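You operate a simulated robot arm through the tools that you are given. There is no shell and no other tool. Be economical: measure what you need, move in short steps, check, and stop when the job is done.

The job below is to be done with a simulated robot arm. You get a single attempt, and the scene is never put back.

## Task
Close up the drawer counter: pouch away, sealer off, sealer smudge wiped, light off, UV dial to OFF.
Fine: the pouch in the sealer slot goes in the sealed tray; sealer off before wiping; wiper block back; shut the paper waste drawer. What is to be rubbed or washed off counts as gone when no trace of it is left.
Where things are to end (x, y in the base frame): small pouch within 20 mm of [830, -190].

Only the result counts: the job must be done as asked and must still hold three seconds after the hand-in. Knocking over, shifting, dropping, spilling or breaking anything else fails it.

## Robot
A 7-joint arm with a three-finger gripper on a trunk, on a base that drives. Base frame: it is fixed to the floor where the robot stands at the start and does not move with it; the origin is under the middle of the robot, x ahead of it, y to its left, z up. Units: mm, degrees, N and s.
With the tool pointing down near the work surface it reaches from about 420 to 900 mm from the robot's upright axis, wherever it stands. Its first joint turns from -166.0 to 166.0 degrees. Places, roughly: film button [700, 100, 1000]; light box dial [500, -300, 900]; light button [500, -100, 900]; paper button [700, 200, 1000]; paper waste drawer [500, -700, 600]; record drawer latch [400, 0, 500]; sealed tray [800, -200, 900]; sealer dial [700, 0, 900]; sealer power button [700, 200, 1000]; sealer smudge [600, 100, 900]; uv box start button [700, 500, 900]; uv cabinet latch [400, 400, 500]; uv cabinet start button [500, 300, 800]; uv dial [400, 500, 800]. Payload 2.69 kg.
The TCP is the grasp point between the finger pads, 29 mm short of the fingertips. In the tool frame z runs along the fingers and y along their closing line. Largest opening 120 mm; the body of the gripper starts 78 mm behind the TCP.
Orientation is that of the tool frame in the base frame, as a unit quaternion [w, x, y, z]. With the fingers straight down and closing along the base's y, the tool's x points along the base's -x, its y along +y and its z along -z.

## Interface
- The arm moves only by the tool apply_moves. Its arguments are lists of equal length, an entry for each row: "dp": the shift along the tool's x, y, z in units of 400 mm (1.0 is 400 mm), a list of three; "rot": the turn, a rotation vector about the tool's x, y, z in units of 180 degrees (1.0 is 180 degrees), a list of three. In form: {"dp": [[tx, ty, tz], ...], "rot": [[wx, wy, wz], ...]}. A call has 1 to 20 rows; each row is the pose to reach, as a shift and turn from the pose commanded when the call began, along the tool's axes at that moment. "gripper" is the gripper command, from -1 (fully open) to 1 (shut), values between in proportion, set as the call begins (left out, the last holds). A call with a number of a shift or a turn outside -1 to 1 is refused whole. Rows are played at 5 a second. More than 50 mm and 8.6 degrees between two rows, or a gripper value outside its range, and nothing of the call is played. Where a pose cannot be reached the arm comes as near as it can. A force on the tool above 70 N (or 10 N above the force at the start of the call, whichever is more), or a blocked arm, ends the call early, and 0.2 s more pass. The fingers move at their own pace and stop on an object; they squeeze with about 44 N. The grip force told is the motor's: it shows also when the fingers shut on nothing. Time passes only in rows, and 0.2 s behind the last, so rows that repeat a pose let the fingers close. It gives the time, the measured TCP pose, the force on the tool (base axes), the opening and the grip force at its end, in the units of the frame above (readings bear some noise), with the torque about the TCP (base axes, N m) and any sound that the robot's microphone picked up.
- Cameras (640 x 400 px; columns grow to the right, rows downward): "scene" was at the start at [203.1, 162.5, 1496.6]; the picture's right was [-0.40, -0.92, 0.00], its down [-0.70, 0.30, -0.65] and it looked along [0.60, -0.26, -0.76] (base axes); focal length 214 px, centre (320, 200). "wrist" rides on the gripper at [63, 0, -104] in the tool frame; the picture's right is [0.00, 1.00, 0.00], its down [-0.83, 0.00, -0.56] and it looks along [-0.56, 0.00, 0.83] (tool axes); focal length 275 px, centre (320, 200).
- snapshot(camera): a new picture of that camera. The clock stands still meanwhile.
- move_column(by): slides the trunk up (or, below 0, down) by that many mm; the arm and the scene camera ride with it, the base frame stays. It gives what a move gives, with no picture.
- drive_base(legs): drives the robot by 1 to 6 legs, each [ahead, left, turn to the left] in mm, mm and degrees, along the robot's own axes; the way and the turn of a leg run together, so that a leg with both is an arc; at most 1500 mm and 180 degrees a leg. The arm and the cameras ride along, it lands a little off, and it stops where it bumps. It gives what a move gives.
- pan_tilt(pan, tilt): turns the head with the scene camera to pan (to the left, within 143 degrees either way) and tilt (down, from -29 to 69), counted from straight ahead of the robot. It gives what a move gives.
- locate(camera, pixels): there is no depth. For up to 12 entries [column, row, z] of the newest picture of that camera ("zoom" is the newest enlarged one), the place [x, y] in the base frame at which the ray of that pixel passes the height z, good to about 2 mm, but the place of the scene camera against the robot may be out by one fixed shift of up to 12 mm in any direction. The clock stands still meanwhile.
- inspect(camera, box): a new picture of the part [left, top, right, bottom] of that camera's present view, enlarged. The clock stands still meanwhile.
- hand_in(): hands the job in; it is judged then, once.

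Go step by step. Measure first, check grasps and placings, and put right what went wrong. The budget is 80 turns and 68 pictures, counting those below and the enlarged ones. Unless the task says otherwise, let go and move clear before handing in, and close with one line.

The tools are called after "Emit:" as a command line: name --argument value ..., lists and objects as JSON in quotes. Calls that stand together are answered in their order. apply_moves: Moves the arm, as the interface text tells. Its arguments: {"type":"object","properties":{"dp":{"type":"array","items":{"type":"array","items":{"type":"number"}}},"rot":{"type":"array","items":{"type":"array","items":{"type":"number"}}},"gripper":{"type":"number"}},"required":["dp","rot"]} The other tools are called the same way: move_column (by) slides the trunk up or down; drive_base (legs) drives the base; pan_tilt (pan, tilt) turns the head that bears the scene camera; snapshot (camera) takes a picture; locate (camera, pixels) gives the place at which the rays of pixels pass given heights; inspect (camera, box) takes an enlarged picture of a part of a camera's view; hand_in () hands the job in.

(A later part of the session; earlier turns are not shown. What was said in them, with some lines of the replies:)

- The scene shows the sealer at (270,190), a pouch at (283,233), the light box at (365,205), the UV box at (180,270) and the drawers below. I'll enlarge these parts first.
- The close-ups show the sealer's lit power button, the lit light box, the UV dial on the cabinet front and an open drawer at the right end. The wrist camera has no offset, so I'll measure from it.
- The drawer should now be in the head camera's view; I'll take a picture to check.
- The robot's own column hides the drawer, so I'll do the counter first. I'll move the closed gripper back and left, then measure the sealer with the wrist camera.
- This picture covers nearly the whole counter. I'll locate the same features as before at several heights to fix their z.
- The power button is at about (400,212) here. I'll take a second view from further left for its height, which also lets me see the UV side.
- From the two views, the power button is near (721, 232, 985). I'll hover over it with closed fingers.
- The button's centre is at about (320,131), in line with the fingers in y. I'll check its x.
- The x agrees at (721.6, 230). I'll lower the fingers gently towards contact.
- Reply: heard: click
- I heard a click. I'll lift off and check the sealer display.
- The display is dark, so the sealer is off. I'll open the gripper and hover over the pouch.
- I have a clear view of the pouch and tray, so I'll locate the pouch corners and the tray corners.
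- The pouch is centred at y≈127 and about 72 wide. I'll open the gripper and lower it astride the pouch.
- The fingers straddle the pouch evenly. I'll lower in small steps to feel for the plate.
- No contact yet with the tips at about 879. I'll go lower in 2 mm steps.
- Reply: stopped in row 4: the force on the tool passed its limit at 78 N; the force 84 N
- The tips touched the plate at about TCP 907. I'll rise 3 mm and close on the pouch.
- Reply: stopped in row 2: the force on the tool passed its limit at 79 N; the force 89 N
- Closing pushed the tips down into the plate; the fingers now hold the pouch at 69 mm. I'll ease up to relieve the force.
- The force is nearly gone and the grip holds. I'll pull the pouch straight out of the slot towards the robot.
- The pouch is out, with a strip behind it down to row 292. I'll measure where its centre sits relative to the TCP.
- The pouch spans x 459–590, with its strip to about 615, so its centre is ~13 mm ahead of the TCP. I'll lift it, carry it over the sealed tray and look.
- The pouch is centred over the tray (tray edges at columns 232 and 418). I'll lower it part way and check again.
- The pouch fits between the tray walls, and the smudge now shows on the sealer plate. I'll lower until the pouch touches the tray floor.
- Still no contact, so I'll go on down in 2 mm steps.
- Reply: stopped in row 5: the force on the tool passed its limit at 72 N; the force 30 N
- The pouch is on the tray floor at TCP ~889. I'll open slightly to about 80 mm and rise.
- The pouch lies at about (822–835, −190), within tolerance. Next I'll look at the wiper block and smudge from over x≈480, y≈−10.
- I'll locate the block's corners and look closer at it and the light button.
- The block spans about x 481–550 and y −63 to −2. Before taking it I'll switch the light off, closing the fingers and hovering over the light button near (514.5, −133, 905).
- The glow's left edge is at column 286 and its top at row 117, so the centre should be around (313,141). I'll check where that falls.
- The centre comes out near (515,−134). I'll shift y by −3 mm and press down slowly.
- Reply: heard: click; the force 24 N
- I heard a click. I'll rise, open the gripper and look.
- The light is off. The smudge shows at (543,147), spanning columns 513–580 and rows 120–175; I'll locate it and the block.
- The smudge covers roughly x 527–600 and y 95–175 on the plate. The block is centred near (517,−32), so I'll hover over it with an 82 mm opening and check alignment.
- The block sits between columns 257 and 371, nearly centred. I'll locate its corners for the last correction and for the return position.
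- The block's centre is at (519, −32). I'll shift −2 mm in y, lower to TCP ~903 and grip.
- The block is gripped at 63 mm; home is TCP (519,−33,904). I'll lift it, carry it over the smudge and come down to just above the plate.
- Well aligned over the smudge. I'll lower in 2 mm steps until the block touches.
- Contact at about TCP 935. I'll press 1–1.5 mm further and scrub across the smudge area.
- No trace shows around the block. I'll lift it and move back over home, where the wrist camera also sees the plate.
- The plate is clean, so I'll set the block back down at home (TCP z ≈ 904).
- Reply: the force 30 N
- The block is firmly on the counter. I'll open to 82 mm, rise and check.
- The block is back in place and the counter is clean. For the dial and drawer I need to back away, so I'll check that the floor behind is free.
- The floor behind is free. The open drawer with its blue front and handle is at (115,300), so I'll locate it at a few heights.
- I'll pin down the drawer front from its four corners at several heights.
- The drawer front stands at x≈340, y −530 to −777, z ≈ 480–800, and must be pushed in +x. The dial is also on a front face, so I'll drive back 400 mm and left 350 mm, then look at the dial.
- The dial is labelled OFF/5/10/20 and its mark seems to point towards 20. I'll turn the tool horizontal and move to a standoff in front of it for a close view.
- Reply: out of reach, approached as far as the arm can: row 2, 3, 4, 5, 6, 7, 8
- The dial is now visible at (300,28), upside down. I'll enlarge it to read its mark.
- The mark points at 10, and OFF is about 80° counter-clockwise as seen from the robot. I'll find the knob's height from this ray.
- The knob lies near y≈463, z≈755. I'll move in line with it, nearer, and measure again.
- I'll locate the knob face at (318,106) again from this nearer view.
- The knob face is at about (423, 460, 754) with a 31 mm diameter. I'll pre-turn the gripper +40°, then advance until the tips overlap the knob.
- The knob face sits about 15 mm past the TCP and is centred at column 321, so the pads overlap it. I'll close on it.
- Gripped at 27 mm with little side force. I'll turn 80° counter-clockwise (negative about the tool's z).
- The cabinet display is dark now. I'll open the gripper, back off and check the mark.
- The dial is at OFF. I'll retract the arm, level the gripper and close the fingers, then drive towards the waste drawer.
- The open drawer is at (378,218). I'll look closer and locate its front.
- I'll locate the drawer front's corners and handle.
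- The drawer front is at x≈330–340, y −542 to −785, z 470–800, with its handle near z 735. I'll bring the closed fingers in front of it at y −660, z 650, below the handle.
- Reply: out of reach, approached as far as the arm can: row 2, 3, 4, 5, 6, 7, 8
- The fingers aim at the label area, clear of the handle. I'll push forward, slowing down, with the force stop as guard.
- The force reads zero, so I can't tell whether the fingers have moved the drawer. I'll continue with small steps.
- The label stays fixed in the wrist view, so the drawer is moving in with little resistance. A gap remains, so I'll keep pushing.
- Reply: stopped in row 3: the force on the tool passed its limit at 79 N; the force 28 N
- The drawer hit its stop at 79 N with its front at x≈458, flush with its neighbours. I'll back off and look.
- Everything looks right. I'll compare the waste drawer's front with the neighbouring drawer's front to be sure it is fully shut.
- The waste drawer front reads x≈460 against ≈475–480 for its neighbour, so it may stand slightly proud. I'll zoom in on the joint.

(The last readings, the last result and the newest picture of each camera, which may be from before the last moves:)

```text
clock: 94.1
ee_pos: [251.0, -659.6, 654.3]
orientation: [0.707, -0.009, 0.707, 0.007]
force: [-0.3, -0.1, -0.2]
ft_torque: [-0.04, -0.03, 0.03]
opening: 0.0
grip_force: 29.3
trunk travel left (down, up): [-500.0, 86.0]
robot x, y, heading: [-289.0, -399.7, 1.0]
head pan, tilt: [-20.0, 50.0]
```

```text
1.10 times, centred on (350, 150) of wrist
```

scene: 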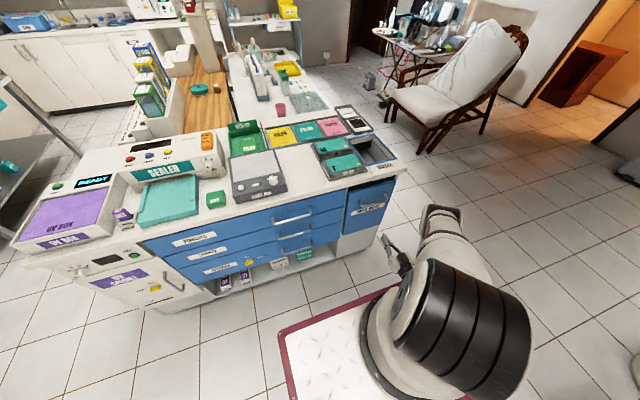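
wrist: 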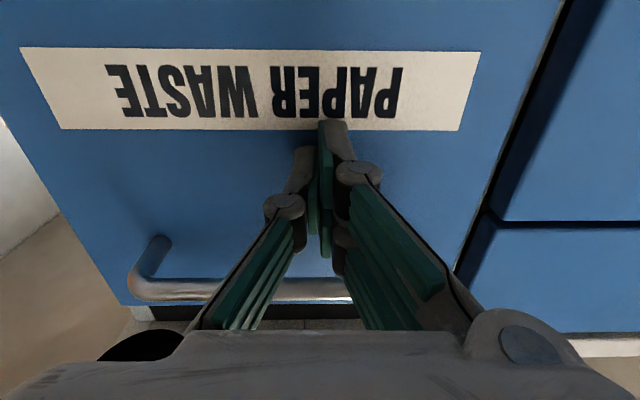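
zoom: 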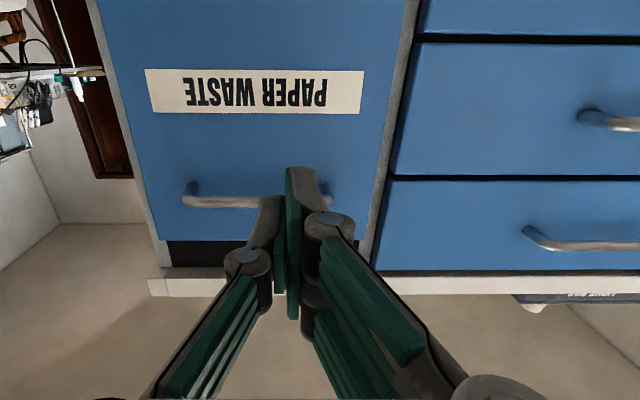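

The front shows a visible side edge at the joint, so I'm unsure it is home. I'll touch the neighbouring closed drawer front with the fingertips to compare depths.

Emit:
apply_moves --dp '[[0, 0.1, 0], [0, 0.2, 0], [0, 0.3, 0], [0, 0.4, 0], [0, 0.4, 0.1], [0, 0.4, 0.2], [0, 0.4, 0.3], [0, 0.4, 0.4], [0, 0.4, 0.43], [0, 0.4, 0.44], [0, 0.4, 0.445], [0, 0.4, 0.45], [0, 0.4, 0.455], [0, 0.4, 0.46]]' --rot '[[0, 0, 0], [0, 0, 0], [0, 0, 0], [0, 0, 0], [0, 0, 0], [0, 0, 0], [0, 0, 0], [0, 0, 0], [0, 0, 0], [0, 0, 0], [0, 0, 0], [0, 0, 0], [0, 0, 0], [0, 0, 0]]'

```text
clock: 97.1
ee_pos: [428.0, -496.8, 650.8]
orientation: [0.706, -0.009, 0.708, 0.008]
force: [-34.9, -1.6, 10.5]
ft_torque: [-0.06, -0.45, -0.09]
opening: 5.9
grip_force: 28.4
out of reach, approached as far as the arm can: row 3, 4, 5
trunk travel left (down, up): [-500.0, 86.0]
robot x, y, heading: [-295.4, -398.9, 0.9]
head pan, tilt: [-20.0, 50.0]
```

The neighbour's front is met at TCP x≈428, the same depth as the waste drawer's stop, so the drawer is fully shut. I'll back clear.

Emit:
apply_moves --dp '[[0, 0, -0.05], [0, 0, -0.15], [0, 0, -0.27], [0, 0, -0.39], [0, 0, -0.45]]' --rot '[[0, 0, 0], [0, 0, 0], [0, 0, 0], [0, 0, 0], [0, 0, 0]]'

Emit:
inspect --camera "scene" --box '[20, 130, 420, 330]'

```text
clock: 98.3
ee_pos: [261.6, -504.9, 672.8]
orientation: [0.706, -0.01, 0.708, 0.006]
force: [0.9, 0.1, 0.1]
ft_torque: [0.02, -0.03, -0.01]
opening: 0.0
grip_force: 28.8
out of reach, approached as far as the arm can: row 3, 4, 5
trunk travel left (down, up): [-500.0, 86.0]
robot x, y, heading: [-294.2, -399.0, 1.2]
head pan, tilt: [-20.0, 50.0]
```

```text
1.60 times, centred on (220, 230) of scene
```

zoom: 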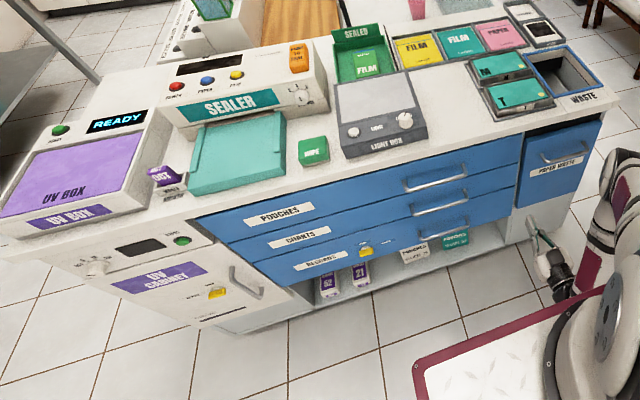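

The last picture shows the whole counter as asked: sealer and light dark, plate clean, block back, pouch in the tray, dial off and drawers shut. The arm is clear, so I'll hand in.

Emit:
hand_in

```text
The job is handed in.
```

I closed up the counter and handed the job in: the pouch is in the sealed tray at about (822–835, −190), the sealer was switched off before I wiped its smudge clean, the wiper block is back, the light is off, the UV dial is at OFF, and the paper waste drawer is shut.
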